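You operate a simulated robot arm through the tools that you are given. There is no shell and no other tool. Be economical: measure what you need, move in short steps, check, and stop when the job is done.

Carry out the task below with a simulated two-armed robot. There is one attempt and no reset: what you move stays moved.

JOB
Open the middle drawer, fetch the teal strap and set it in the inside of the middle drawer, then shut the drawer. Push the top drawer shut. Do these in any order.

The check looks at the end state, three seconds after you hand in, the way a careful person would. Anything else that was tipped, shoved, dropped, spilled or broken makes it a failure.

ROBOT AND FRAMES
Two 7-joint arms with fingered hands on one trunk, on a base that drives. Base frame: it is fixed to the floor where the robot stands at the start and does not move with it; the origin is under the middle of the robot, x ahead of it, y to its left, z up. Lengths are in m, angles in degrees, forces in N, time in s.
The left shoulder is at the start at [0.07, 0.154, 0.872], the right one opposite. With the tool pointing down near the work surface each hand reaches from about 0.34 to 0.88 m from the robot's upright axis, wherever it stands, measured 20 degrees to its own side. Places, roughly: inside of the middle drawer [1, 0.2, 0.3]; middle drawer [1, 0.1, 0.4]; top drawer [0.8, 0, 0.6]. Payload 3.9 kg a hand.
The tool frame of a hand sits at the grasp point between the pads (the TCP): z along the fingers, y along the line on which they close. The tips reach 0.03 m beyond it. The gripper opens to 0.104 m. The gripper's body begins 0.035 m behind the TCP. The gripper is a hand of 4 fingers: y runs from the thumb to the fingers, the wrist lies at [-0.017, -0.104, -0.178] in the tool frame, and closing takes about 1.5 s.
Orientation is that of the tool frame in the base frame, as a unit quaternion [x, y, z, w]. With the fingers straight down and the wrist toward the robot, the tool's x, y and z point along [0, 1, 0], [1, 0, 0] and [0, 0, -1] of the base frame.

CONTROLS
- The arms move only by the tool move_arm. It takes "left_motion", "right_motion" or both (then of equal length, played together; a hand with none holds still); each is a list of rows, each an object of numbers (a shift or turn left out is 0, a gripper value left out holds the last): "tx", "ty", "tz": the shift along the base's x, y, z in m; "rx", "ry", "rz": the turn, a rotation vector about the base's x, y, z in degrees. In form: [{"tx": .., "ty": .., "tz": .., "rx": .., "ry": .., "rz": ..}, ...]. A call has 1 to 12 rows; each row shifts and turns the commanded pose from where the row before left it. "left_grip" and "right_grip" are, for a hand that has rows, the opening, from 0 (shut) to 1 (fully open), set as the call begins (left out, the last holds). Each row takes 0.2 s and may step no farther than 0.05 m and 8.6 degrees from the row before; otherwise, or with a gripper value out of range, the whole call is refused. A pose out of reach is approached as far as the arm can. The call stops where the force on the tool passes 40 N (or 10 N more than at its start, if that is more) or the arm is blocked; 0.2 s more then pass. Each finger travels about 0.072 m/s and halts on what it meets, pressing with about 29 N; the grip force reading is that of the motor and also rises with nothing between the fingers. The clock runs only during rows and for 0.2 s after the last one: add rows that do not move to give the fingers time. It gives the time, the measured TCP pose, the force on the tool (base axes), the opening and the grip force at its end, in the units of the frame above (readings bear some noise), with the torque about the TCP (base axes, N m) and any sound that the robot's microphone picked up, and new pictures: "pictures" is both (left out), scene, wrist or none (wrist: the cameras of the hands that moved).
- Cameras (640 x 400 px; columns grow to the right, rows downward): "scene" is now at [0.1364, 0.0222, 1.1032]; the picture's right is [0.08, -1.00, 0.00], its down [-0.59, -0.04, -0.80] and it looks along [0.80, 0.06, -0.59] (base axes); focal length 246 px, centre (320, 200). "left" rides on the left gripper at [-0.066, -0.09, -0.126] in its tool frame; the picture's right is [-0.78, -0.30, 0.56], its down [0.57, -0.70, 0.42] and it looks along [0.27, 0.65, 0.71] (tool axes); focal length 275 px, centre (320, 200). "right" rides on the right gripper at [0.066, -0.09, -0.126] in its tool frame; the picture's right is [-0.78, 0.30, -0.56], its down [-0.57, -0.70, 0.42] and it looks along [-0.26, 0.65, 0.71] (tool axes); focal length 275 px, centre (320, 200). There is no depth. A picture from a camera that has moved, and an enlarged one, comes with that camera's place and axes in the base frame and with its lens. The place of the scene camera against the robot may be out by one fixed shift of up to 0.018 m in any direction.
- raise_lower(by): slides the trunk up (or, below 0, down) by that many m; the arms and the scene camera ride with it, the base frame stays. It gives what a move gives, with no picture.
- drive_base(legs): drives the robot by 1 to 6 legs, each [ahead, turn to the left] in m and degrees, along the robot's own axes; the way and the turn of a leg run together, so that a leg with both is an arc; at most 1.5 m and 180 degrees a leg. The arms and the cameras ride along, it lands a little off, and it stops where it bumps. It gives what a move gives, and a new picture of the scene camera.
- grasp_type(shape, hand): the hand has 4 fingers and takes this shape, open, in about a second: jaw (thumb against the fingers, like two jaws); tri (thumb and two fingers); tip (a fingertip pinch); poke (one finger out to press); point (the index stretched); flat (the hand flat); cup (the hand cupped); fist (a fist). The gripper value then closes the fingers along that shape, each until it touches; the sizes above hold for jaw. It gives what a move gives, with no picture.
- aim_head(pan, tilt): turns the head with the scene camera to pan (to the left, within 86 degrees either way) and tilt (down, from -29 to 69), counted from straight ahead of the robot. It gives what a move gives, and a new picture of the scene camera.
- enlarge(camera, box): a new picture of the part [left, top, right, bottom] of that camera's present view, enlarged. No time passes.
- hand_in(): hands the job in; it is judged then, once.

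Go step by step. Nothing tells you exact positions but the pictures and the camera data: compare them with the known pose of the tool, close in by small moves and look again before you grip or let go. The budget is 165 turns and 260 pictures, counting those below and the enlarged ones. Unless the task says otherwise, let go and move clear before handing in.

The tools are called after ">>>" as a command line: name --argument value ..., lists and objects as JSON in quotes. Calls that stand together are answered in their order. move_arm: Moves the arms, as the interface text tells. Its arguments: {"type":"object","properties":{"left_motion":{"type":"array"},"left_grip":{"type":"number"},"right_motion":{"type":"array"},"right_grip":{"type":"number"},"pictures":{"type":"string","enum":["both","scene","wrist","none"]}},"required":[]} The other tools are called the same way: raise_lower (by) slides the trunk up or down; grasp_type (shape, hand) gives the hand a shape; drive_base (legs) drives the base; aim_head (pan, tilt) turns the head that bears the scene camera; enlarge (camera, box) takes an enlarged picture of a part of a camera's view; hand_in () hands the job in.

At the start:

```text
clock: 0.0
left_position: [0.5426, 0.2714, 0.9664]
left_ee_rot: [0.707, 0.707, 0.0, 0.0]
left_contact_force: [0.5, -0.3, 0.1]
left_ft_torque: [-0.01, 0.0, -0.01]
left_finger_gap: 0.1038
left_grip_force: 0.0
left_shape: jaw
right_position: [0.5401, -0.2748, 0.9276]
right_ee_rot: [0.707, 0.707, 0.0, 0.0]
right_contact_force: [0.3, -0.3, 0.2]
right_ft_torque: [0.02, 0.0, 0.01]
right_finger_gap: 0.1034
right_grip_force: 0.0
right_shape: jaw
trunk travel left (down, up): [-0.325, 0.615]
robot x, y, heading: [0.0021, 0.0018, 0.1]
head pan, tilt: [4.3, 36.4]
```

scene: 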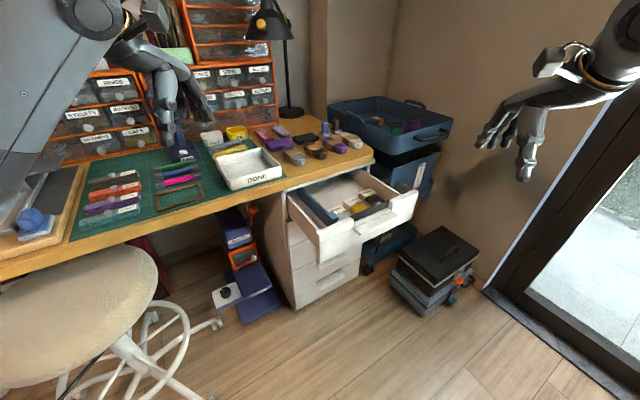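
right: 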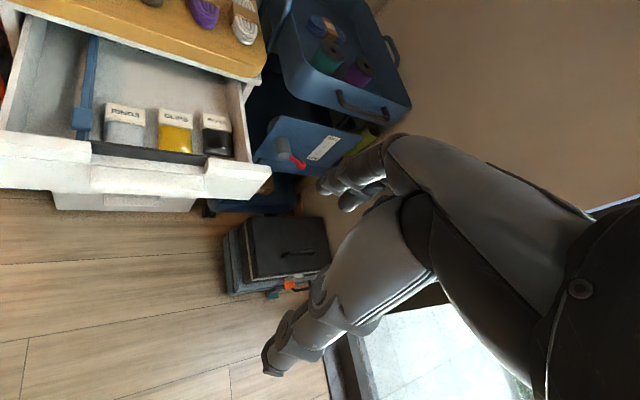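
left: 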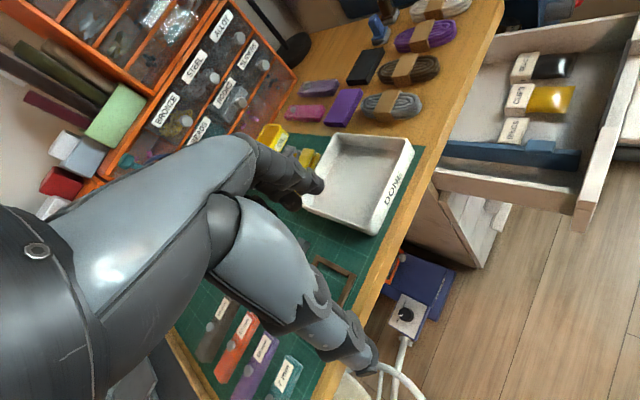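

I see a bench with a drawer unit at its right end, the top drawer open; several strap-like things lie on the green mat. I'll enlarge the views to find the teal strap and the drawer handles.

>>> enlarge --camera "scene" --box '[60, 120, 220, 240]'

>>> enlarge --camera "scene" --box '[220, 150, 440, 310]'

>>> enlarge --camera "left" --box '[160, 250, 400, 400]'

```text
3.33 times, centred on (140, 180) of scene
camera zoom: at [0.1364, 0.0222, 1.1032], right [0.08, -1.0, 0.0], down [-0.59, -0.04, -0.8], along [0.8, 0.06, -0.59], focal length 820 px, centre (920, 267)
```

zoom: 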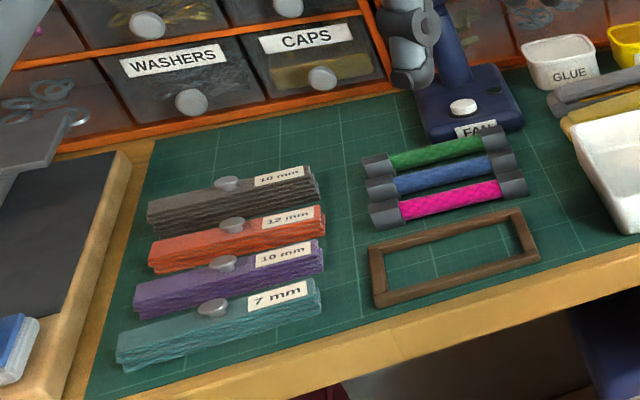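

```text
2.50 times, centred on (330, 230) of scene
camera zoom: at [0.1364, 0.0222, 1.1032], right [0.08, -1.0, 0.0], down [-0.59, -0.04, -0.8], along [0.8, 0.06, -0.59], focal length 615 px, centre (295, 125)
```

zoom: 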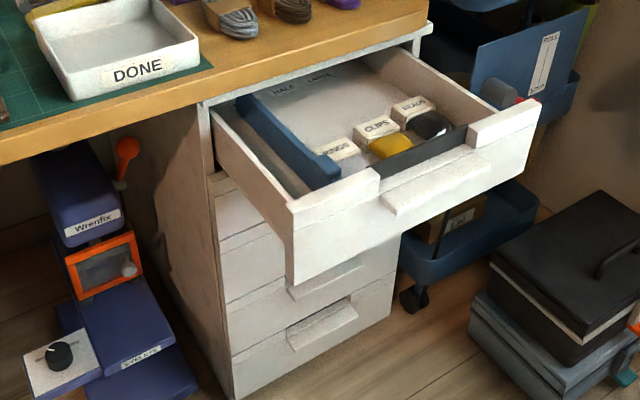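

```text
2.67 times, centred on (280, 325) of left
camera zoom: at [0.4526, 0.2065, 1.0912], right [-0.3, -0.78, -0.56], down [-0.7, 0.57, -0.42], along [0.65, 0.27, -0.71], focal length 734 px, centre (427, -133)
```

zoom: 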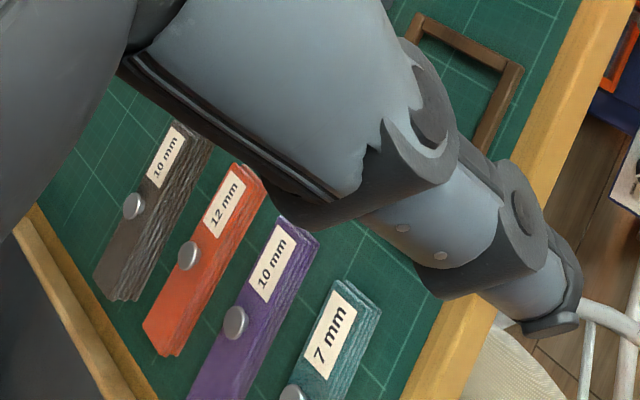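

The teal strap (7 mm, teal with a grey knob) lies at about [0.52, 0.526, 0.745], along [0.51, -0.86]. The drawers open along [-0.86, -0.51]. I'll pick up the strap first with the left hand and start by moving over it, turned 30.6° to match.

>>> move_arm --left_motion '[{"tx": -0.004, "ty": 0.043, "rz": 5.1}, {"tx": -0.004, "ty": 0.043, "rz": 5.1}, {"tx": -0.004, "ty": 0.043, "rz": 5.1}, {"tx": -0.004, "ty": 0.043, "rz": 5.1}, {"tx": -0.004, "ty": 0.043, "rz": 5.1}, {"tx": -0.004, "ty": 0.043, "rz": 5.1}, {}]' --pictures "both"

>>> aim_head --pan 35 --tilt 36

```text
clock: 1.6
left_position: [0.5188, 0.5298, 0.9658]
left_ee_rot: [0.494, 0.869, -0.001, 0.0]
left_contact_force: [-0.5, -0.5, -0.1]
left_ft_torque: [-0.03, 0.0, -0.01]
left_finger_gap: 0.1037
left_grip_force: 0.0
left_shape: jaw
right_position: [0.5401, -0.2755, 0.9269]
right_ee_rot: [0.707, 0.707, 0.0, -0.001]
right_contact_force: [0.3, 0.4, -0.3]
right_ft_torque: [-0.01, 0.0, 0.0]
right_finger_gap: 0.1035
right_grip_force: 0.0
right_shape: jaw
trunk travel left (down, up): [-0.325, 0.615]
robot x, y, heading: [0.0015, -0.0015, 0.1]
head pan, tilt: [4.3, 36.4]
camera scene: at [0.1364, 0.0219, 1.1032], right [0.08, -1.0, 0.0], down [-0.59, -0.04, -0.8], along [0.8, 0.06, -0.59], focal length 246 px, centre (320, 200)
camera left: at [0.4746, 0.4283, 1.0916], right [0.14, -0.82, -0.56], down [-0.9, 0.13, -0.42], along [0.42, 0.56, -0.71], focal length 275 px, centre (320, 200)
```

scene: 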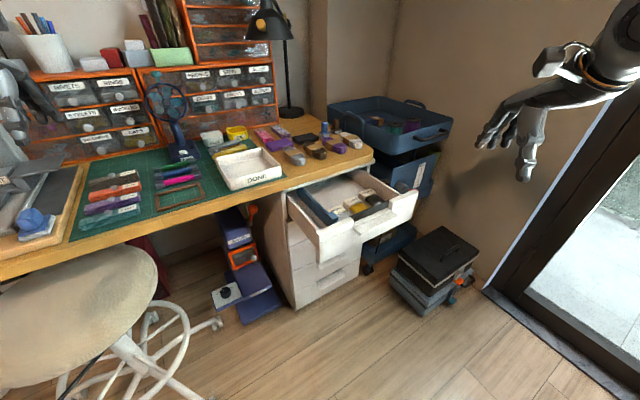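
left: 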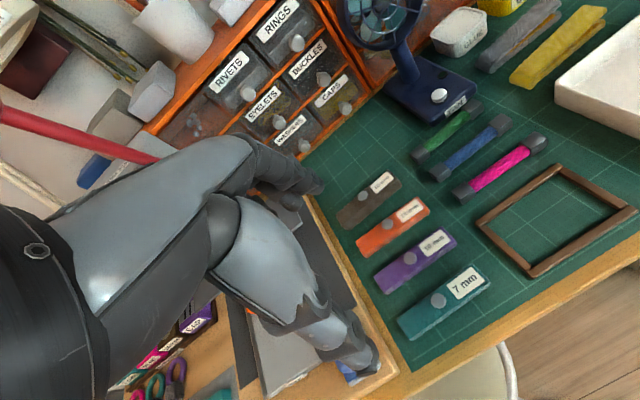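

```text
clock: 2.6
left_position: [0.5185, 0.5293, 0.9656]
left_ee_rot: [0.495, 0.869, 0.001, 0.0]
left_contact_force: [0.4, 0.3, 0.6]
left_ft_torque: [-0.02, -0.02, 0.02]
left_finger_gap: 0.1038
left_grip_force: 0.1
left_shape: jaw
right_position: [0.5406, -0.2754, 0.927]
right_ee_rot: [0.706, 0.708, 0.0, 0.0]
right_contact_force: [0.3, 0.4, -0.6]
right_ft_torque: [0.01, 0.01, 0.0]
right_finger_gap: 0.1037
right_grip_force: 0.0
right_shape: jaw
trunk travel left (down, up): [-0.325, 0.615]
robot x, y, heading: [0.0026, 0.0025, -0.1]
head pan, tilt: [35.0, 36.0]
camera scene: at [0.1211, 0.0658, 1.1038], right [0.57, -0.82, 0.0], down [-0.48, -0.34, -0.81], along [0.66, 0.46, -0.59], focal length 246 px, centre (320, 200)
```

scene: 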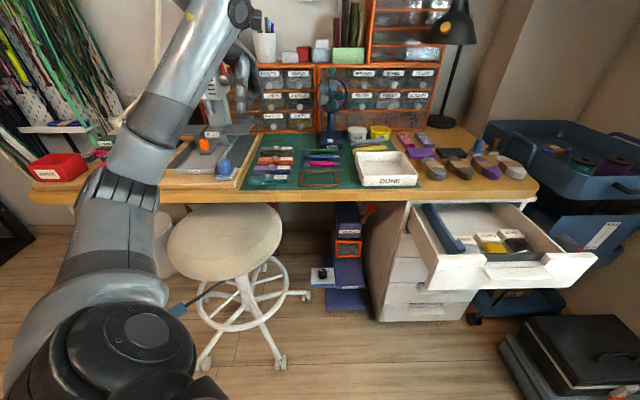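

The wrist camera places the strap's centre near [0.519, 0.504]. I'll shift to it, narrow the fingers and lower part of the way, then look closely.

>>> move_arm --left_motion '[{"ty": -0.013, "tz": -0.02, "rz": 1}, {"ty": -0.012, "tz": -0.03, "rz": 1}, {"tz": -0.04}, {"tz": -0.03}, {}, {}]' --left_grip 0.6 --pictures "wrist"

>>> enlarge --camera "left" --box '[240, 200, 560, 400]'

```text
clock: 4.0
left_position: [0.5181, 0.505, 0.8441]
left_ee_rot: [0.48, 0.877, 0.0, 0.0]
left_contact_force: [0.0, 0.2, 0.5]
left_ft_torque: [0.01, 0.0, -0.01]
left_finger_gap: 0.0627
left_grip_force: 0.0
left_shape: jaw
right_position: [0.5407, -0.2762, 0.9296]
right_ee_rot: [0.707, 0.707, 0.0, 0.0]
right_contact_force: [-0.7, -0.2, -0.3]
right_ft_torque: [0.02, -0.01, -0.01]
right_finger_gap: 0.1038
right_grip_force: 0.0
right_shape: jaw
trunk travel left (down, up): [-0.325, 0.615]
robot x, y, heading: [-0.0008, 0.0007, 0.0]
head pan, tilt: [35.0, 36.0]
camera left: at [0.4782, 0.4018, 0.9707], right [0.17, -0.81, -0.56], down [-0.9, 0.1, -0.42], along [0.4, 0.57, -0.71], focal length 275 px, centre (320, 200)
```

left: 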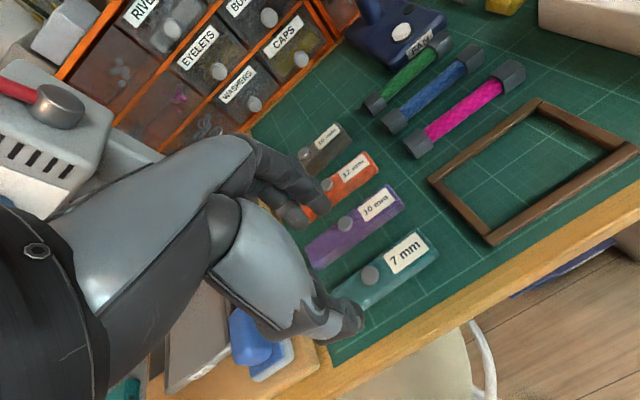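

```text
2.00 times, centred on (400, 300) of left
camera zoom: at [0.4782, 0.4018, 0.9707], right [0.17, -0.81, -0.56], down [-0.9, 0.1, -0.42], along [0.4, 0.57, -0.71], focal length 551 px, centre (160, 0)
```

zoom: 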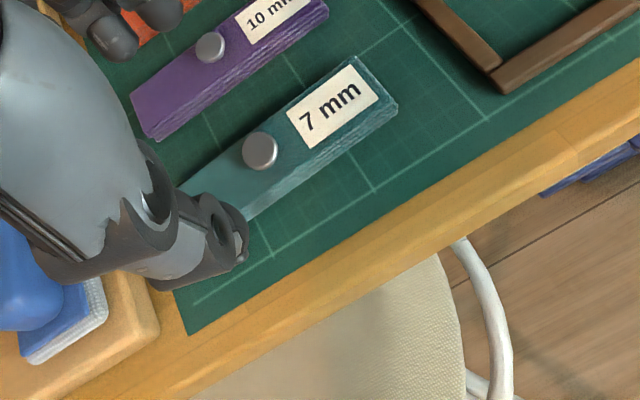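

The strap is about 0.022 wide with its knob at [0.521, 0.505], right under the TCP, and the gap to the purple strap is about 0.035. I'll narrow the fingers a little more and lower further.

>>> move_arm --left_motion '[{"tx": 0.002}, {}, {"tz": -0.03}, {"tz": -0.01}, {}]' --left_grip 0.5 --pictures "wrist"

>>> enlarge --camera "left" --box '[200, 160, 480, 360]'

```text
clock: 5.2
left_position: [0.5198, 0.5055, 0.8053]
left_ee_rot: [0.48, 0.877, 0.0, 0.0]
left_contact_force: [-0.6, -0.8, -0.5]
left_ft_torque: [0.01, 0.0, 0.03]
left_finger_gap: 0.0523
left_grip_force: 0.0
left_shape: jaw
right_position: [0.5401, -0.2742, 0.9274]
right_ee_rot: [0.707, 0.707, 0.0, 0.0]
right_contact_force: [0.2, 0.3, 0.0]
right_ft_torque: [-0.02, 0.01, 0.0]
right_finger_gap: 0.1033
right_grip_force: 0.1
right_shape: jaw
trunk travel left (down, up): [-0.325, 0.615]
robot x, y, heading: [0.0003, 0.0004, -0.2]
head pan, tilt: [35.0, 36.0]
camera left: at [0.4802, 0.4018, 0.9306], right [0.17, -0.81, -0.56], down [-0.9, 0.1, -0.42], along [0.4, 0.57, -0.71], focal length 275 px, centre (320, 200)
```

left: 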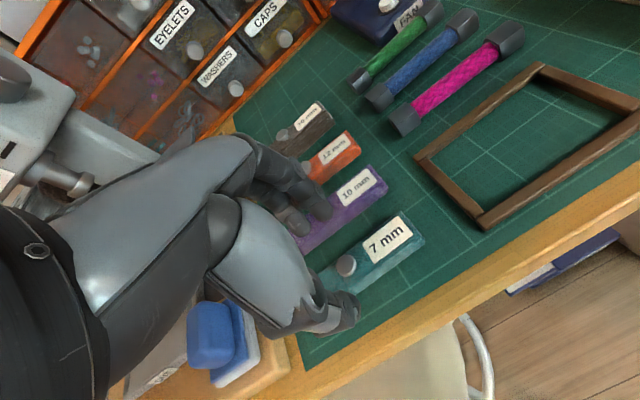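

```text
2.00 times, centred on (340, 260) of left
camera zoom: at [0.4802, 0.4018, 0.9306], right [0.17, -0.81, -0.56], down [-0.9, 0.1, -0.42], along [0.4, 0.57, -0.71], focal length 551 px, centre (280, 80)
```

zoom: 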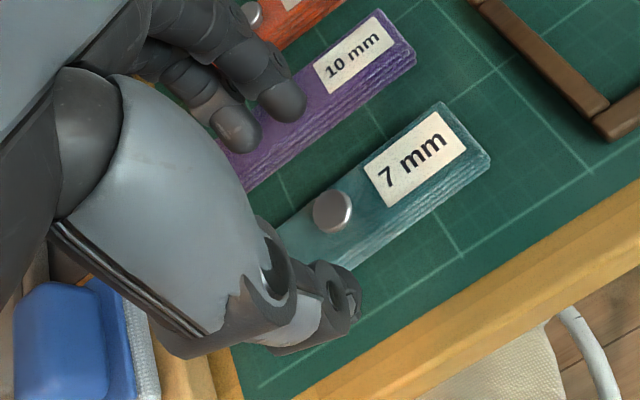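

Thumb and fingers straddle the strap with clearance to the purple one. I'll go down until the tips are just above the mat.

>>> move_arm --left_motion '[{"tz": -0.015}, {"tz": -0.014}, {}]' --left_grip 0.46 --pictures "wrist"

>>> enlarge --camera "left" --box '[200, 160, 480, 360]'

```text
clock: 6.0
left_position: [0.5206, 0.5041, 0.7764]
left_ee_rot: [0.48, 0.877, 0.0, 0.0]
left_contact_force: [0.1, -0.1, -0.2]
left_ft_torque: [-0.02, 0.0, 0.01]
left_finger_gap: 0.0481
left_grip_force: 0.2
left_shape: jaw
right_position: [0.5392, -0.2756, 0.9281]
right_ee_rot: [0.707, 0.707, 0.0, 0.0]
right_contact_force: [0.1, -0.5, -0.1]
right_ft_torque: [0.01, -0.01, -0.01]
right_finger_gap: 0.1038
right_grip_force: 0.1
right_shape: jaw
trunk travel left (down, up): [-0.325, 0.615]
robot x, y, heading: [0.0004, -0.0018, -0.1]
head pan, tilt: [35.0, 36.0]
camera left: at [0.4807, 0.4012, 0.9024], right [0.17, -0.81, -0.56], down [-0.9, 0.1, -0.42], along [0.4, 0.57, -0.71], focal length 275 px, centre (320, 200)
```

left: 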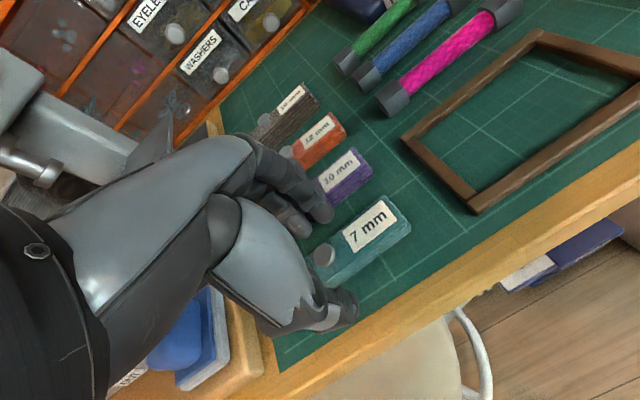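

```text
2.00 times, centred on (340, 260) of left
camera zoom: at [0.4807, 0.4012, 0.9024], right [0.17, -0.81, -0.56], down [-0.9, 0.1, -0.42], along [0.4, 0.57, -0.71], focal length 551 px, centre (280, 80)
```

zoom: 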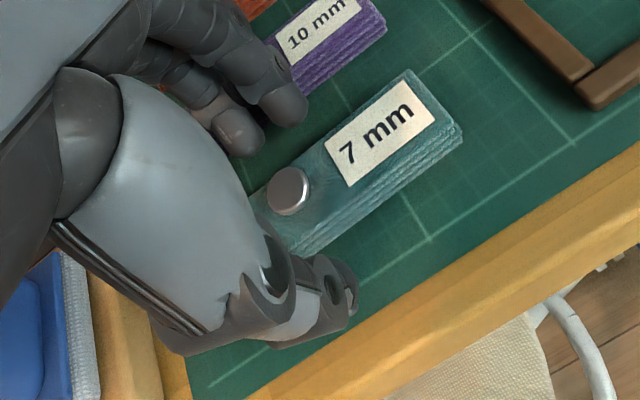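

The fingers are in the gaps on both sides of the strap. I'll close, hold, and lift a little.

>>> move_arm --left_motion '[{"tz": -0.004}, {}, {}, {}, {}, {}, {}, {}]' --left_grip 0 --pictures "none"

>>> move_arm --left_motion '[{"tz": 0.02}, {"tz": 0.03}, {"tz": 0.03}, {}]' --pictures "wrist"

```text
clock: 7.8
left_position: [0.5192, 0.505, 0.7731]
left_ee_rot: [0.48, 0.877, 0.0, 0.0]
left_contact_force: [0.6, 0.4, 2.5]
left_ft_torque: [0.03, 0.05, 0.01]
left_finger_gap: 0.0214
left_grip_force: 29.1
left_shape: jaw
right_position: [0.5404, -0.2751, 0.927]
right_ee_rot: [0.707, 0.707, 0.001, 0.0]
right_contact_force: [0.1, -0.4, 0.2]
right_ft_torque: [-0.01, -0.01, -0.02]
right_finger_gap: 0.1038
right_grip_force: 0.1
right_shape: jaw
trunk travel left (down, up): [-0.325, 0.615]
robot x, y, heading: [-0.0017, -0.0021, 0.1]
head pan, tilt: [35.0, 36.0]
```

```text
clock: 8.8
left_position: [0.5199, 0.5064, 0.8523]
left_ee_rot: [0.48, 0.877, 0.0, 0.0]
left_contact_force: [0.8, -0.9, -0.1]
left_ft_torque: [0.0, 0.0, -0.01]
left_finger_gap: 0.0209
left_grip_force: 28.8
left_shape: jaw
right_position: [0.5399, -0.2745, 0.9267]
right_ee_rot: [0.707, 0.707, 0.0, 0.001]
right_contact_force: [0.6, 0.0, -0.2]
right_ft_torque: [0.03, -0.02, 0.01]
right_finger_gap: 0.1037
right_grip_force: 0.0
right_shape: jaw
trunk travel left (down, up): [-0.325, 0.615]
robot x, y, heading: [0.0026, -0.0022, -0.1]
head pan, tilt: [35.0, 36.0]
camera left: at [0.4804, 0.4025, 0.9782], right [0.17, -0.81, -0.56], down [-0.9, 0.1, -0.42], along [0.4, 0.57, -0.71], focal length 275 px, centre (320, 200)
```

left: 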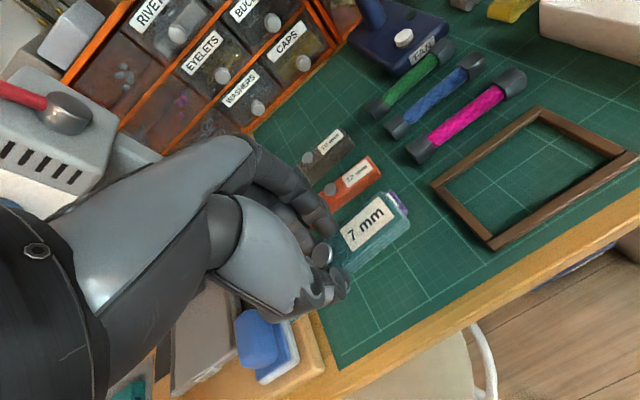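

The strap is held firmly (gap 0.021) and the mat is clear. I'll lift it, bring it in near the body, square the hand with the robot, and then drive around to face the drawers.

>>> move_arm --left_motion '[{"tz": 0.05}, {"tz": 0.05}, {"tx": -0.015, "ty": -0.03, "tz": 0.03, "rz": -4}, {"tx": -0.015, "ty": -0.03, "rz": -4}, {"tx": -0.015, "ty": -0.03, "rz": -4}, {"tx": -0.015, "ty": -0.03, "rz": -4}, {"tx": -0.015, "ty": -0.03, "rz": -4}, {"tx": -0.015, "ty": -0.03, "rz": -4}, {"tx": -0.015, "ty": -0.03, "rz": -4}, {"tx": -0.015, "ty": -0.02, "rz": -4}, {}]' --pictures "none"

>>> drive_base --legs '[[0, -62], [0.34, 0], [0, 92.6]]'

>>> aim_head --pan 0 --tilt 45

```text
clock: 11.2
left_position: [0.4001, 0.2735, 0.9797]
left_ee_rot: [0.703, 0.711, 0.001, 0.0]
left_contact_force: [0.7, -0.7, -1.3]
left_ft_torque: [-0.02, -0.01, 0.03]
left_finger_gap: 0.0212
left_grip_force: 29.3
left_shape: jaw
right_position: [0.5406, -0.2744, 0.9273]
right_ee_rot: [0.707, 0.707, -0.001, 0.0]
right_contact_force: [-0.2, -1.0, 0.6]
right_ft_torque: [0.03, 0.03, 0.01]
right_finger_gap: 0.1038
right_grip_force: 0.0
right_shape: jaw
trunk travel left (down, up): [-0.325, 0.615]
robot x, y, heading: [0.0012, -0.0009, 0.1]
head pan, tilt: [35.0, 36.0]
```

```text
clock: 20.1
left_position: [0.3657, 0.1348, 0.98]
left_ee_rot: [0.494, 0.87, 0.001, 0.0]
left_contact_force: [0.2, 0.0, 0.0]
left_ft_torque: [-0.02, 0.0, 0.01]
left_finger_gap: 0.0207
left_grip_force: 28.8
left_shape: jaw
right_position: [0.7626, -0.2687, 0.9276]
right_ee_rot: [0.499, 0.867, 0.0, 0.0]
right_contact_force: [0.2, -0.4, 0.6]
right_ft_torque: [0.0, 0.04, 0.01]
right_finger_gap: 0.1037
right_grip_force: 0.1
right_shape: jaw
trunk travel left (down, up): [-0.325, 0.615]
robot x, y, heading: [0.1571, -0.3031, 30.4]
head pan, tilt: [35.0, 36.0]
camera scene: at [0.2369, -0.1827, 1.1038], right [0.91, -0.42, 0.0], down [-0.25, -0.53, -0.81], along [0.34, 0.73, -0.59], focal length 246 px, centre (320, 200)
```

scene: 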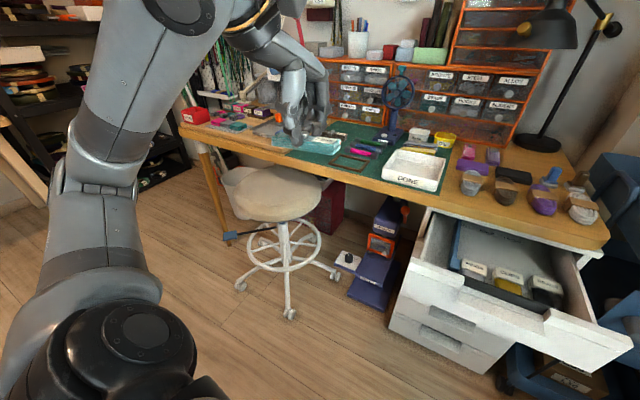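

```text
clock: 21.1
left_position: [0.3656, 0.1355, 0.9808]
left_ee_rot: [0.494, 0.87, 0.0, -0.001]
left_contact_force: [0.6, -0.5, -0.2]
left_ft_torque: [-0.01, -0.01, -0.01]
left_finger_gap: 0.0207
left_grip_force: 29.5
left_shape: jaw
right_position: [0.7625, -0.2681, 0.9277]
right_ee_rot: [0.498, 0.867, 0.0, 0.0]
right_contact_force: [-0.1, 0.1, -0.3]
right_ft_torque: [0.02, -0.02, 0.02]
right_finger_gap: 0.1037
right_grip_force: 0.1
right_shape: jaw
trunk travel left (down, up): [-0.325, 0.615]
robot x, y, heading: [0.1559, -0.3063, 30.5]
head pan, tilt: [0.0, 45.0]
camera scene: at [0.2705, -0.2213, 1.0906], right [0.5, -0.86, 0.0], down [-0.61, -0.36, -0.71], along [0.61, 0.36, -0.71], focal length 246 px, centre (320, 200)
```

scene: 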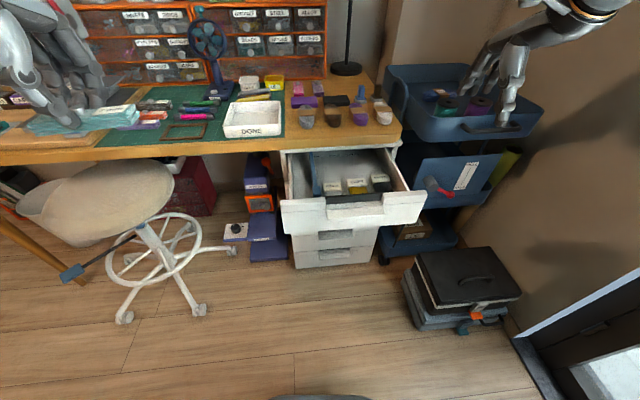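

The view is now square with the bench, and I see the top drawer with a dark slot-type pull and two more drawers below it. I'll zoom in on the handles.

>>> enlarge --camera "scene" --box '[260, 140, 440, 280]'

>>> enlarge --camera "right" --box '[0, 0, 640, 400]'

```text
2.86 times, centred on (350, 210) of scene
camera zoom: at [0.2705, -0.2213, 1.0906], right [0.5, -0.86, 0.0], down [-0.61, -0.36, -0.71], along [0.61, 0.36, -0.71], focal length 702 px, centre (234, 171)
```

zoom: 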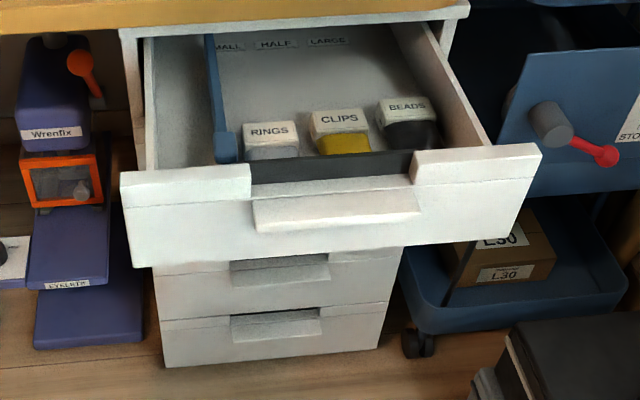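

```text
1.00 times, centred on (320, 200) of right
camera zoom: at [0.6516, -0.2579, 1.0524], right [0.65, -0.52, 0.56], down [-0.32, -0.85, -0.42], along [0.69, 0.1, -0.71], focal length 275 px, centre (320, 200)
```

zoom: 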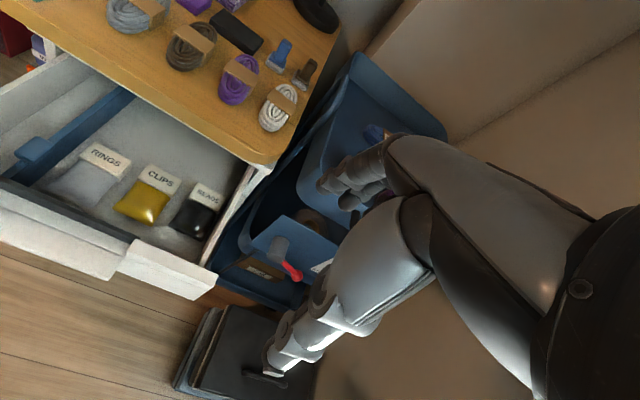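

The cabinet's inward normal is at about 36°, its front plane is 0.19 m behind the top drawer's face, and that face is centred near [0.68, -0.08] at z 0.55–0.68. I'll pull the right hand back from over the crates, then back off a bit and square up to 36°.

>>> move_arm --right_motion '[{"tx": -0.04, "ty": -0.01}, {"tx": -0.04, "ty": -0.01}, {"tx": -0.04, "ty": -0.01}, {"tx": -0.03, "ty": 0.01}]' --pictures "none"

>>> drive_base --legs '[[-0.12, 0], [0, 5.5]]'

>>> grasp_type --shape "fist" --hand "right"

```text
clock: 22.1
left_position: [0.366, 0.136, 0.9805]
left_ee_rot: [0.494, 0.87, -0.001, -0.002]
left_contact_force: [0.6, 1.2, -0.6]
left_ft_torque: [0.0, 0.04, 0.04]
left_finger_gap: 0.0208
left_grip_force: 29.3
left_shape: jaw
right_position: [0.6133, -0.2868, 0.927]
right_ee_rot: [0.499, 0.867, 0.0, -0.001]
right_contact_force: [0.0, 0.4, -1.0]
right_ft_torque: [-0.02, -0.01, 0.03]
right_finger_gap: 0.1037
right_grip_force: 0.1
right_shape: jaw
trunk travel left (down, up): [-0.325, 0.615]
robot x, y, heading: [0.1526, -0.3053, 30.2]
head pan, tilt: [0.0, 45.0]
```

```text
clock: 23.8
left_position: [0.22, 0.0934, 0.9803]
left_ee_rot: [0.451, 0.892, 0.001, 0.0]
left_contact_force: [0.2, 0.2, -0.5]
left_ft_torque: [0.02, -0.04, 0.0]
left_finger_gap: 0.0209
left_grip_force: 28.5
left_shape: jaw
right_position: [0.5054, -0.3049, 0.928]
right_ee_rot: [0.457, 0.889, 0.001, 0.0]
right_contact_force: [-0.7, -0.4, 0.2]
right_ft_torque: [-0.01, -0.03, 0.0]
right_finger_gap: 0.1033
right_grip_force: 0.1
right_shape: jaw
trunk travel left (down, up): [-0.325, 0.615]
robot x, y, heading: [0.0543, -0.3638, 36.0]
head pan, tilt: [0.0, 45.0]
camera scene: at [0.1605, -0.2702, 1.0905], right [0.58, -0.81, 0.0], down [-0.57, -0.41, -0.71], along [0.57, 0.41, -0.71], focal length 246 px, centre (320, 200)
```

scene: 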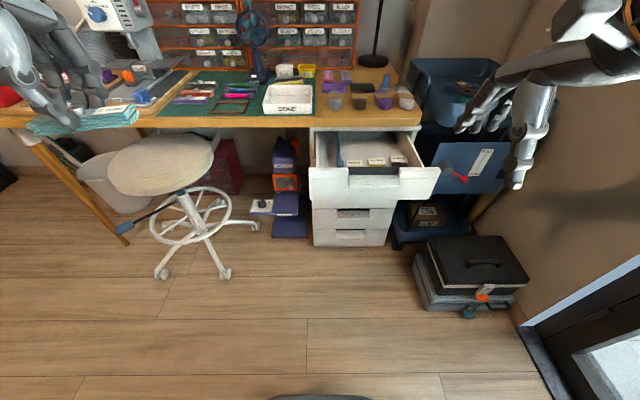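

```text
clock: 24.7
left_position: [0.2206, 0.0932, 0.9805]
left_ee_rot: [0.451, 0.893, 0.001, 0.001]
left_contact_force: [-0.8, -0.4, 0.0]
left_ft_torque: [-0.01, 0.03, 0.0]
left_finger_gap: 0.0207
left_grip_force: 29.3
left_shape: jaw
right_position: [0.5072, -0.3046, 0.9275]
right_ee_rot: [0.457, 0.889, 0.001, 0.0]
right_contact_force: [0.2, -0.2, -0.2]
right_ft_torque: [0.01, -0.02, -0.01]
right_finger_gap: 0.0
right_grip_force: 0.0
right_shape: fist
trunk travel left (down, up): [-0.325, 0.615]
robot x, y, heading: [0.054, -0.3613, 35.8]
head pan, tilt: [0.0, 45.0]
```

Squared up now. I'll turn the right fist to point forward toward the drawer and bring it in front of the top drawer.

>>> move_arm --right_motion '[{"tx": 0.003, "ty": 0.012, "tz": -0.018, "rx": 4.81, "ry": -6.62}, {"tx": 0.003, "ty": 0.012, "tz": -0.018, "rx": 4.81, "ry": -6.62}, {"tx": 0.003, "ty": 0.012, "tz": -0.018, "rx": 4.81, "ry": -6.62}, {"tx": 0.003, "ty": 0.012, "tz": -0.018, "rx": 4.81, "ry": -6.62}, {"tx": 0.003, "ty": 0.012, "tz": -0.018, "rx": 4.81, "ry": -6.62}, {"tx": 0.003, "ty": 0.012, "tz": -0.018, "rx": 4.81, "ry": -6.62}, {"tx": 0.003, "ty": 0.012, "tz": -0.018, "rx": 4.81, "ry": -6.62}, {"tx": 0.003, "ty": 0.012, "tz": -0.018, "rx": 4.81, "ry": -6.62}, {"tx": 0.003, "ty": 0.012, "tz": -0.018, "rx": 4.81, "ry": -6.62}, {"tx": 0.003, "ty": 0.012, "tz": -0.018, "rx": 4.81, "ry": -6.62}, {"tx": 0.003, "ty": 0.012, "tz": -0.018, "rx": 4.81, "ry": -6.62}, {}]' --pictures "both"

```text
clock: 27.3
left_position: [0.2196, 0.0922, 0.9798]
left_ee_rot: [0.451, 0.893, 0.0, 0.0]
left_contact_force: [-0.7, 0.3, -0.6]
left_ft_torque: [0.01, 0.02, 0.02]
left_finger_gap: 0.0208
left_grip_force: 28.9
left_shape: jaw
right_position: [0.5079, -0.1824, 1.019]
right_ee_rot: [0.356, 0.634, 0.608, 0.319]
right_contact_force: [0.0, -0.6, -0.3]
right_ft_torque: [-0.01, -0.04, 0.01]
right_finger_gap: 0.0
right_grip_force: 0.0
right_shape: fist
right hand out of reach, approached as far as the arm can: row 4, 5, 6, 7, 8, 9, 10, 11
trunk travel left (down, up): [-0.325, 0.615]
robot x, y, heading: [0.0524, -0.3631, 35.9]
head pan, tilt: [0.0, 45.0]
camera scene: at [0.161, -0.2703, 1.0905], right [0.58, -0.81, 0.0], down [-0.57, -0.41, -0.71], along [0.57, 0.41, -0.71], focal length 246 px, centre (320, 200)
camera right: at [0.3614, -0.1981, 0.9372], right [-0.03, -0.95, 0.31], down [0.62, -0.25, -0.74], along [0.78, 0.17, 0.6], focal length 275 px, centre (320, 200)
```

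scene: 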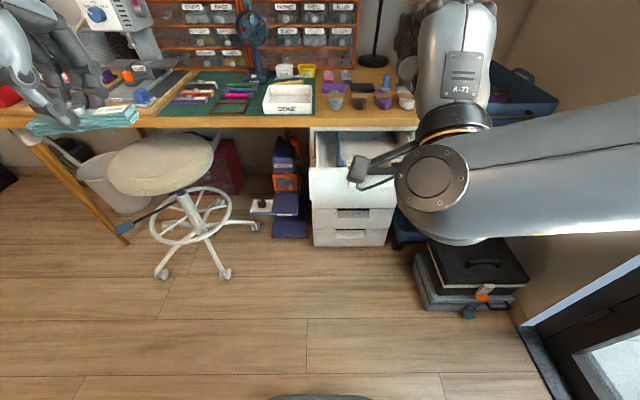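
right: 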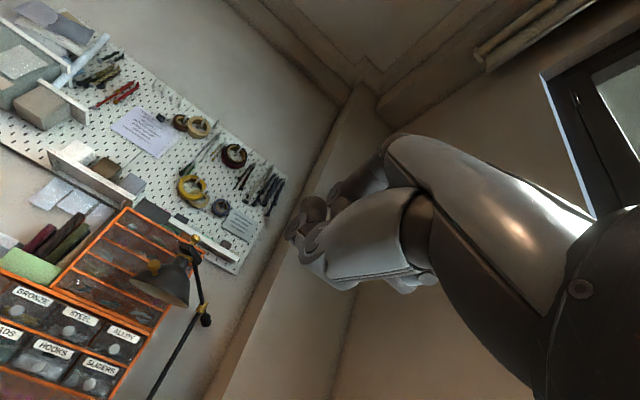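

The fully horizontal hand so low is out of reach. I'll tilt the hand back to about 40° from straight down, which is enough for pushing.

>>> move_arm --right_motion '[{"rx": -4.81, "ry": 6.62}, {"rx": -4.81, "ry": 6.62}, {"rx": -4.81, "ry": 6.62}, {"rx": -4.81, "ry": 6.62}, {"rx": -4.81, "ry": 6.62}, {"rx": -4.81, "ry": 6.62}, {}]' --pictures "scene"

```text
clock: 28.9
left_position: [0.2184, 0.092, 0.9805]
left_ee_rot: [0.451, 0.892, -0.001, -0.001]
left_contact_force: [-0.8, -0.2, 0.3]
left_ft_torque: [0.0, 0.02, 0.03]
left_finger_gap: 0.0209
left_grip_force: 29.2
left_shape: jaw
right_position: [0.5078, -0.1834, 1.018]
right_ee_rot: [0.444, 0.832, 0.29, 0.165]
right_contact_force: [0.8, -0.6, -0.3]
right_ft_torque: [-0.03, -0.01, -0.03]
right_finger_gap: 0.0
right_grip_force: 0.1
right_shape: fist
trunk travel left (down, up): [-0.325, 0.615]
robot x, y, heading: [0.0554, -0.3644, 35.4]
head pan, tilt: [0.0, 45.0]
camera scene: at [0.1607, -0.2708, 1.0906], right [0.58, -0.81, 0.0], down [-0.57, -0.41, -0.71], along [0.57, 0.41, -0.71], focal length 246 px, centre (320, 200)
```

scene: 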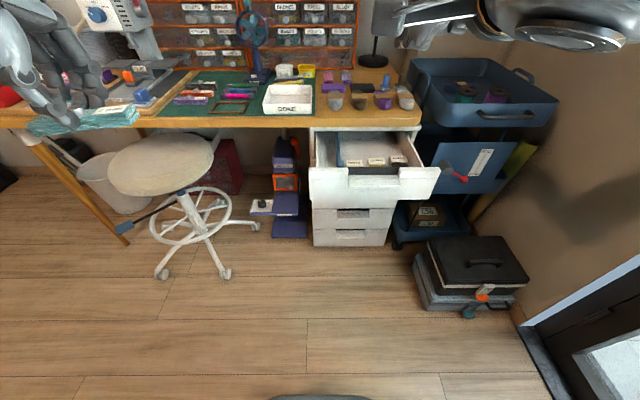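

The tilt is now about 39° and reachable. I'll lower the hand to z ≈ 0.62 in front of the drawer.

>>> move_arm --right_motion '[{"tz": -0.045}, {"tz": -0.045}, {"tz": -0.045}, {"tz": -0.045}, {"tz": -0.045}, {"tz": -0.045}, {"tz": -0.045}, {"tz": -0.045}, {"tz": -0.035}, {}]' --pictures "both"

```text
clock: 31.1
left_position: [0.2195, 0.0935, 0.9814]
left_ee_rot: [0.451, 0.892, -0.001, 0.0]
left_contact_force: [0.4, 0.9, -0.7]
left_ft_torque: [-0.02, -0.03, -0.01]
left_finger_gap: 0.0207
left_grip_force: 29.5
left_shape: jaw
right_position: [0.5167, -0.2017, 0.7011]
right_ee_rot: [0.446, 0.832, 0.287, 0.165]
right_contact_force: [-0.2, 0.0, -0.2]
right_ft_torque: [-0.02, -0.01, 0.01]
right_finger_gap: 0.0
right_grip_force: 0.0
right_shape: fist
right hand out of reach, approached as far as the arm can: row 7, 8, 9
trunk travel left (down, up): [-0.325, 0.615]
robot x, y, heading: [0.0558, -0.3606, 35.6]
head pan, tilt: [0.0, 45.0]
camera scene: at [0.1608, -0.2707, 1.0905], right [0.58, -0.81, 0.0], down [-0.57, -0.41, -0.71], along [0.57, 0.41, -0.71], focal length 246 px, centre (320, 200)
camera right: at [0.355, -0.2274, 0.741], right [0.32, -0.7, 0.63], down [0.08, -0.65, -0.76], along [0.94, 0.3, -0.15], focal length 275 px, centre (320, 200)
```

scene: 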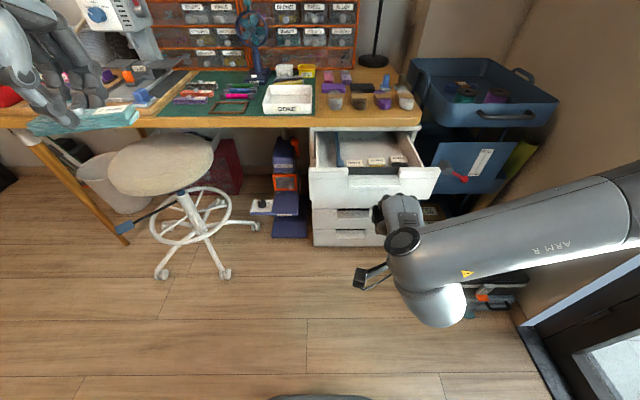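
right: 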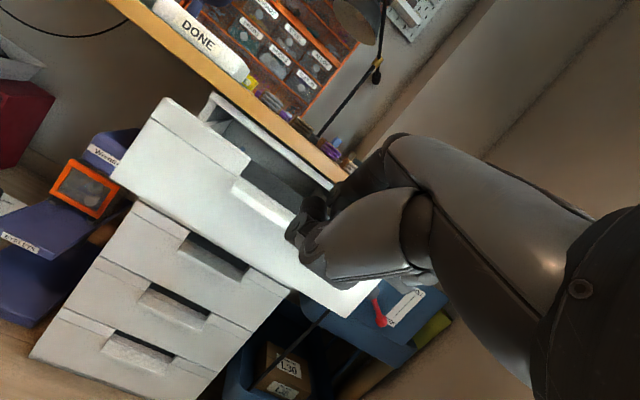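

The wrist view now shows the drawer stack under the top drawer. I'll enlarge it to count the drawers and see the handle shape.

>>> enlarge --camera "right" --box '[20, 80, 390, 400]'

```text
1.25 times, centred on (205, 240) of right
camera zoom: at [0.355, -0.2274, 0.741], right [0.32, -0.7, 0.63], down [0.08, -0.65, -0.76], along [0.94, 0.3, -0.15], focal length 344 px, centre (464, 150)
```

zoom: 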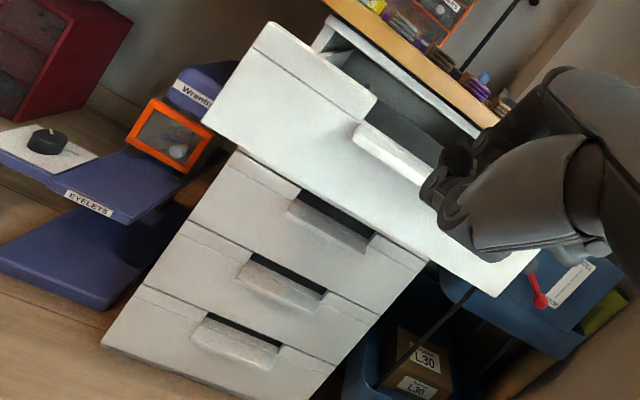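

It looks like five drawers with 0.128 spacing. The third (z 0.307–0.435, notch at z≈0.44) would be the middle one, and I'll confirm that once the top drawer is shut. I'll lower the trunk 0.09 and then push the top drawer in along the normal.

>>> raise_lower --by -0.09

>>> move_arm --right_motion '[{"tx": 0.032, "ty": 0.023}, {"tx": 0.032, "ty": 0.023}, {"tx": 0.016, "ty": 0.012}]' --pictures "both"

```text
clock: 32.4
left_position: [0.2203, 0.0922, 0.8921]
left_ee_rot: [0.451, 0.892, 0.001, 0.0]
left_contact_force: [-0.4, -0.4, -0.2]
left_ft_torque: [0.0, 0.02, 0.05]
left_finger_gap: 0.0209
left_grip_force: 28.8
left_shape: jaw
right_position: [0.5168, -0.2021, 0.6107]
right_ee_rot: [0.447, 0.831, 0.286, 0.166]
right_contact_force: [-0.2, 0.8, -0.2]
right_ft_torque: [-0.01, -0.01, 0.01]
right_finger_gap: 0.0001
right_grip_force: 0.1
right_shape: fist
trunk travel left (down, up): [-0.235, 0.705]
robot x, y, heading: [0.053, -0.3634, 35.8]
head pan, tilt: [0.0, 45.0]
```

```text
clock: 33.2
left_position: [0.2195, 0.0931, 0.8914]
left_ee_rot: [0.451, 0.893, 0.0, -0.001]
left_contact_force: [0.1, 0.5, -0.1]
left_ft_torque: [-0.04, 0.02, 0.0]
left_finger_gap: 0.0208
left_grip_force: 29.4
left_shape: jaw
right_position: [0.6, -0.1591, 0.6261]
right_ee_rot: [0.445, 0.832, 0.286, 0.164]
right_contact_force: [0.8, -0.6, -0.3]
right_ft_torque: [-0.02, -0.03, 0.02]
right_finger_gap: 0.0
right_grip_force: 0.0
right_shape: fist
right hand out of reach, approached as far as the arm can: row 1, 2, 3
trunk travel left (down, up): [-0.235, 0.705]
robot x, y, heading: [0.0571, -0.3639, 35.6]
head pan, tilt: [0.0, 45.0]
camera scene: at [0.1608, -0.2707, 1.0005], right [0.58, -0.81, 0.0], down [-0.57, -0.41, -0.71], along [0.57, 0.41, -0.71], focal length 246 px, centre (320, 200)
camera right: at [0.4379, -0.1865, 0.6659], right [0.32, -0.7, 0.63], down [0.08, -0.65, -0.76], along [0.94, 0.3, -0.15], focal length 275 px, centre (320, 200)
```

scene: 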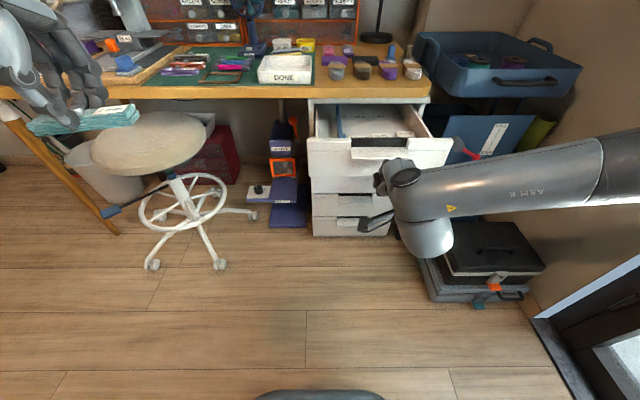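
right: 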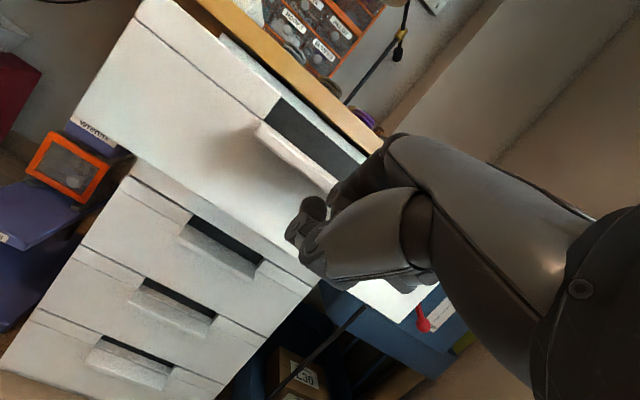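

The right elbow is folded out wide toward the crates because I'm too close. I'll back off 0.2 m so the arm can come in straighter.

>>> drive_base --legs '[[-0.2, 0]]'

>>> move_arm --right_motion '[{"tx": 0.028, "ty": 0.02}, {"tx": 0.028, "ty": 0.02}, {"tx": 0.028, "ty": 0.02}, {"tx": 0.028, "ty": 0.02}, {"tx": 0.02, "ty": 0.015}, {}]' --pictures "both"

```text
clock: 34.8
left_position: [0.0568, -0.0233, 0.8925]
left_ee_rot: [0.452, 0.892, -0.001, 0.0]
left_contact_force: [-0.3, 0.1, 0.0]
left_ft_torque: [0.01, -0.02, -0.04]
left_finger_gap: 0.0206
left_grip_force: 29.0
left_shape: jaw
right_position: [0.4359, -0.2763, 0.6255]
right_ee_rot: [0.446, 0.832, 0.287, 0.165]
right_contact_force: [0.0, -0.3, -0.7]
right_ft_torque: [0.02, -0.02, -0.01]
right_finger_gap: 0.0001
right_grip_force: 0.0
right_shape: fist
trunk travel left (down, up): [-0.235, 0.705]
robot x, y, heading: [-0.1088, -0.4772, 35.8]
head pan, tilt: [0.0, 45.0]
camera scene: at [-0.0024, -0.388, 1.0007], right [0.58, -0.81, 0.0], down [-0.57, -0.41, -0.71], along [0.57, 0.41, -0.71], focal length 246 px, centre (320, 200)
```

scene: 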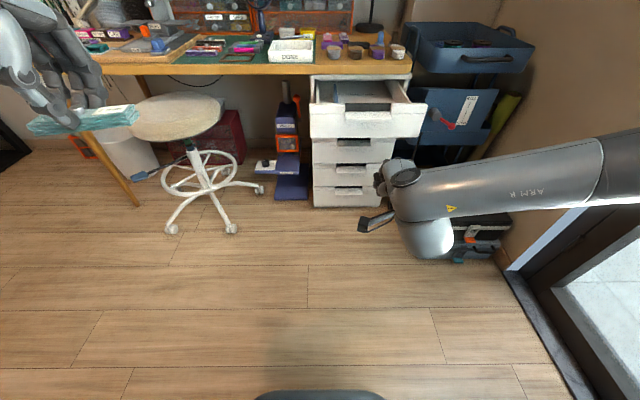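

```text
clock: 36.2
left_position: [0.0576, -0.0248, 0.8906]
left_ee_rot: [0.451, 0.893, 0.0, 0.0]
left_contact_force: [0.2, 0.1, -0.5]
left_ft_torque: [0.01, -0.01, 0.01]
left_finger_gap: 0.021
left_grip_force: 29.0
left_shape: jaw
right_position: [0.5579, -0.2548, 0.6718]
right_ee_rot: [0.446, 0.832, 0.286, 0.165]
right_contact_force: [0.8, -0.3, -0.1]
right_ft_torque: [0.02, -0.01, 0.02]
right_finger_gap: 0.0
right_grip_force: 0.1
right_shape: fist
right hand out of reach, approached as far as the arm can: row 1, 2, 3, 4, 5
trunk travel left (down, up): [-0.235, 0.705]
robot x, y, heading: [-0.1114, -0.478, 35.8]
head pan, tilt: [0.0, 45.0]
camera scene: at [-0.0019, -0.3876, 1.0005], right [0.58, -0.81, 0.0], down [-0.57, -0.41, -0.71], along [0.57, 0.41, -0.71], focal length 246 px, centre (320, 200)
camera right: at [0.396, -0.2811, 0.7119], right [0.32, -0.7, 0.63], down [0.08, -0.65, -0.76], along [0.94, 0.3, -0.15], focal length 275 px, centre (320, 200)
```

scene: 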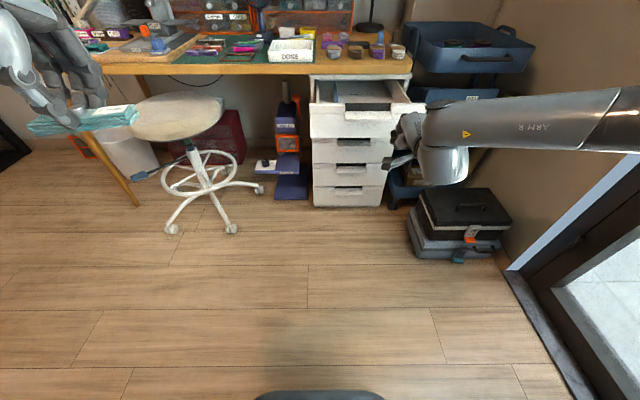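
right: 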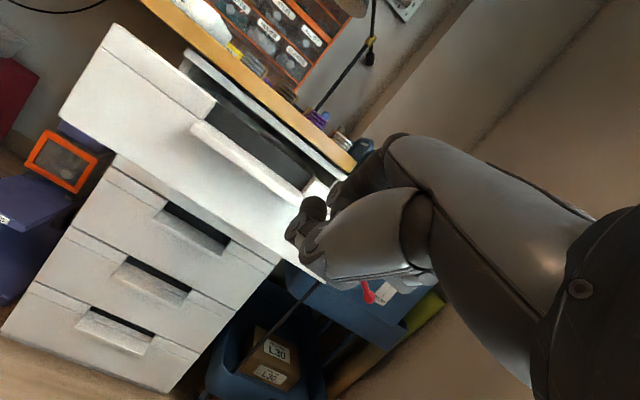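

The tilt keeps putting the arm in a bad posture. I'll go back to the tool-down orientation, where the hand already slopes forward, and check the reach there.

>>> move_arm --right_motion '[{"tx": -0.03, "ty": -0.02, "tz": 0.03, "rx": -4.6, "ry": 6.4}, {"tx": -0.03, "ty": -0.02, "tz": 0.03, "rx": -4.6, "ry": 6.4}, {"tz": 0.03, "rx": -4.6, "ry": 6.4}, {"tz": 0.03, "rx": -4.6, "ry": 6.4}, {"tz": 0.03, "rx": -4.6, "ry": 6.4}, {}]' --pictures "none"

>>> move_arm --right_motion '[{"tx": -0.01, "tz": -0.04}, {"tz": -0.04}, {"tz": -0.04}, {"tz": -0.04}, {"tz": -0.03}, {}]' --pictures "both"

```text
clock: 37.6
left_position: [0.0572, -0.025, 0.8908]
left_ee_rot: [0.451, 0.893, 0.0, 0.0]
left_contact_force: [0.7, 0.5, 0.4]
left_ft_torque: [0.0, 0.0, 0.0]
left_finger_gap: 0.021
left_grip_force: 29.5
left_shape: jaw
right_position: [0.4966, -0.2945, 0.8231]
right_ee_rot: [0.465, 0.885, -0.017, 0.013]
right_contact_force: [0.6, 0.6, 0.7]
right_ft_torque: [0.03, -0.02, 0.03]
right_finger_gap: 0.0001
right_grip_force: 0.0
right_shape: fist
trunk travel left (down, up): [-0.235, 0.705]
robot x, y, heading: [-0.106, -0.4805, 35.8]
head pan, tilt: [0.0, 45.0]
```

```text
clock: 39.0
left_position: [0.057, -0.0231, 0.8909]
left_ee_rot: [0.451, 0.892, 0.0, 0.0]
left_contact_force: [0.7, -0.3, -0.5]
left_ft_torque: [-0.02, -0.02, 0.02]
left_finger_gap: 0.021
left_grip_force: 29.0
left_shape: jaw
right_position: [0.4863, -0.2959, 0.6318]
right_ee_rot: [0.467, 0.884, -0.016, 0.014]
right_contact_force: [0.0, -0.4, 0.7]
right_ft_torque: [-0.01, 0.01, 0.03]
right_finger_gap: 0.0
right_grip_force: 0.0
right_shape: fist
trunk travel left (down, up): [-0.235, 0.705]
robot x, y, heading: [-0.106, -0.4774, 35.4]
head pan, tilt: [0.0, 45.0]
camera scene: at [-0.002, -0.3876, 1.0006], right [0.58, -0.81, 0.0], down [-0.57, -0.41, -0.71], along [0.57, 0.41, -0.71], focal length 246 px, centre (320, 200)
camera right: at [0.3738, -0.2865, 0.7554], right [0.68, -0.45, 0.58], down [-0.25, -0.89, -0.39], along [0.69, 0.12, -0.71], focal length 275 px, centre (320, 200)
```

scene: 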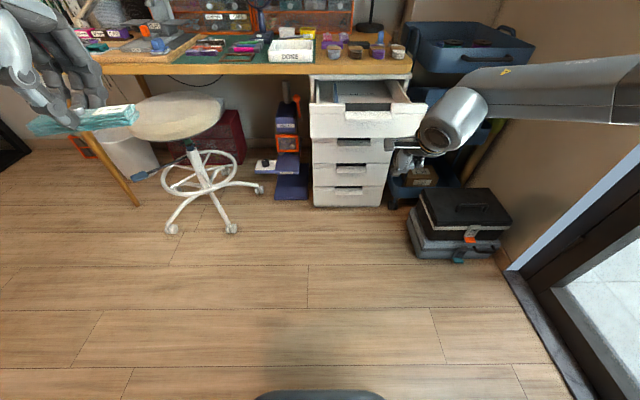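
right: 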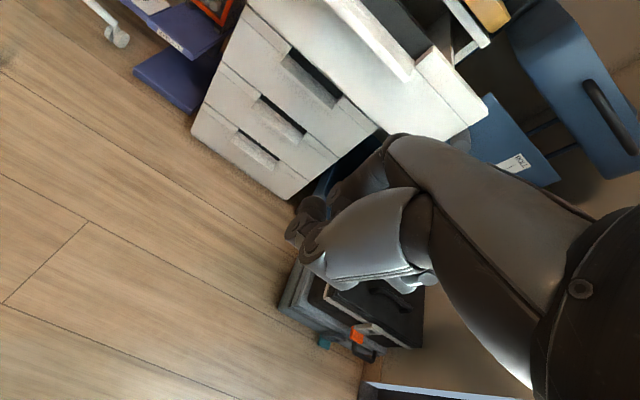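

Tool-down works and the forearm now comes in higher. I'll shift 6 cm left to the drawer's middle and advance.

>>> move_arm --right_motion '[{"tx": -0.019, "ty": 0.026}, {"tx": -0.019, "ty": 0.026}, {"tx": 0.032, "ty": 0.0235}, {"tx": 0.032, "ty": 0.0235}, {"tx": 0.032, "ty": 0.0235, "tz": -0.01}, {"tx": 0.032, "ty": 0.0235}, {}]' --pictures "both"

```text
clock: 40.6
left_position: [0.0574, -0.0246, 0.8917]
left_ee_rot: [0.451, 0.892, -0.001, 0.0]
left_contact_force: [0.8, 0.0, -0.6]
left_ft_torque: [0.01, 0.02, 0.0]
left_finger_gap: 0.021
left_grip_force: 29.0
left_shape: jaw
right_position: [0.5354, -0.2885, 0.6623]
right_ee_rot: [0.466, 0.885, -0.015, 0.013]
right_contact_force: [-0.5, -0.3, 0.9]
right_ft_torque: [-0.01, -0.01, 0.0]
right_finger_gap: 0.0002
right_grip_force: 0.0
right_shape: fist
right hand out of reach, approached as far as the arm can: row 1, 2, 3, 4, 5, 6
trunk travel left (down, up): [-0.235, 0.705]
robot x, y, heading: [-0.1079, -0.4818, 35.7]
head pan, tilt: [0.0, 45.0]
camera scene: at [-0.0019, -0.3876, 1.0005], right [0.58, -0.81, 0.0], down [-0.57, -0.41, -0.71], along [0.57, 0.41, -0.71], focal length 246 px, centre (320, 200)
camera right: at [0.4219, -0.2811, 0.7863], right [0.68, -0.45, 0.58], down [-0.25, -0.89, -0.39], along [0.69, 0.12, -0.71], focal length 275 px, centre (320, 200)
```

scene: 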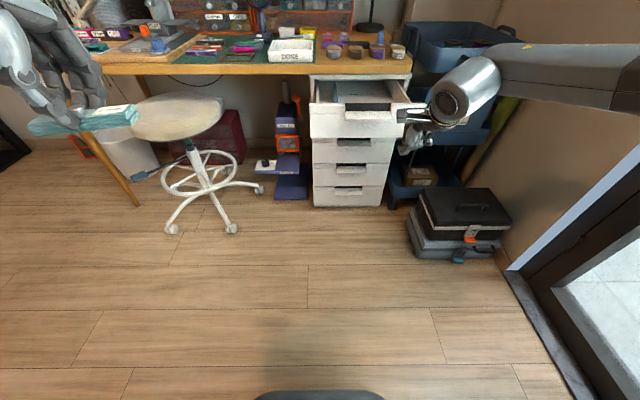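
right: 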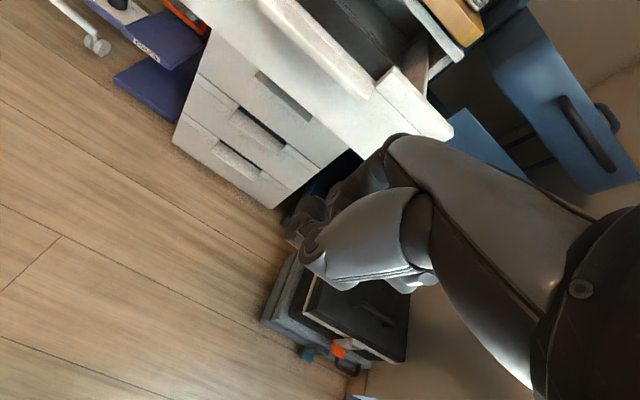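

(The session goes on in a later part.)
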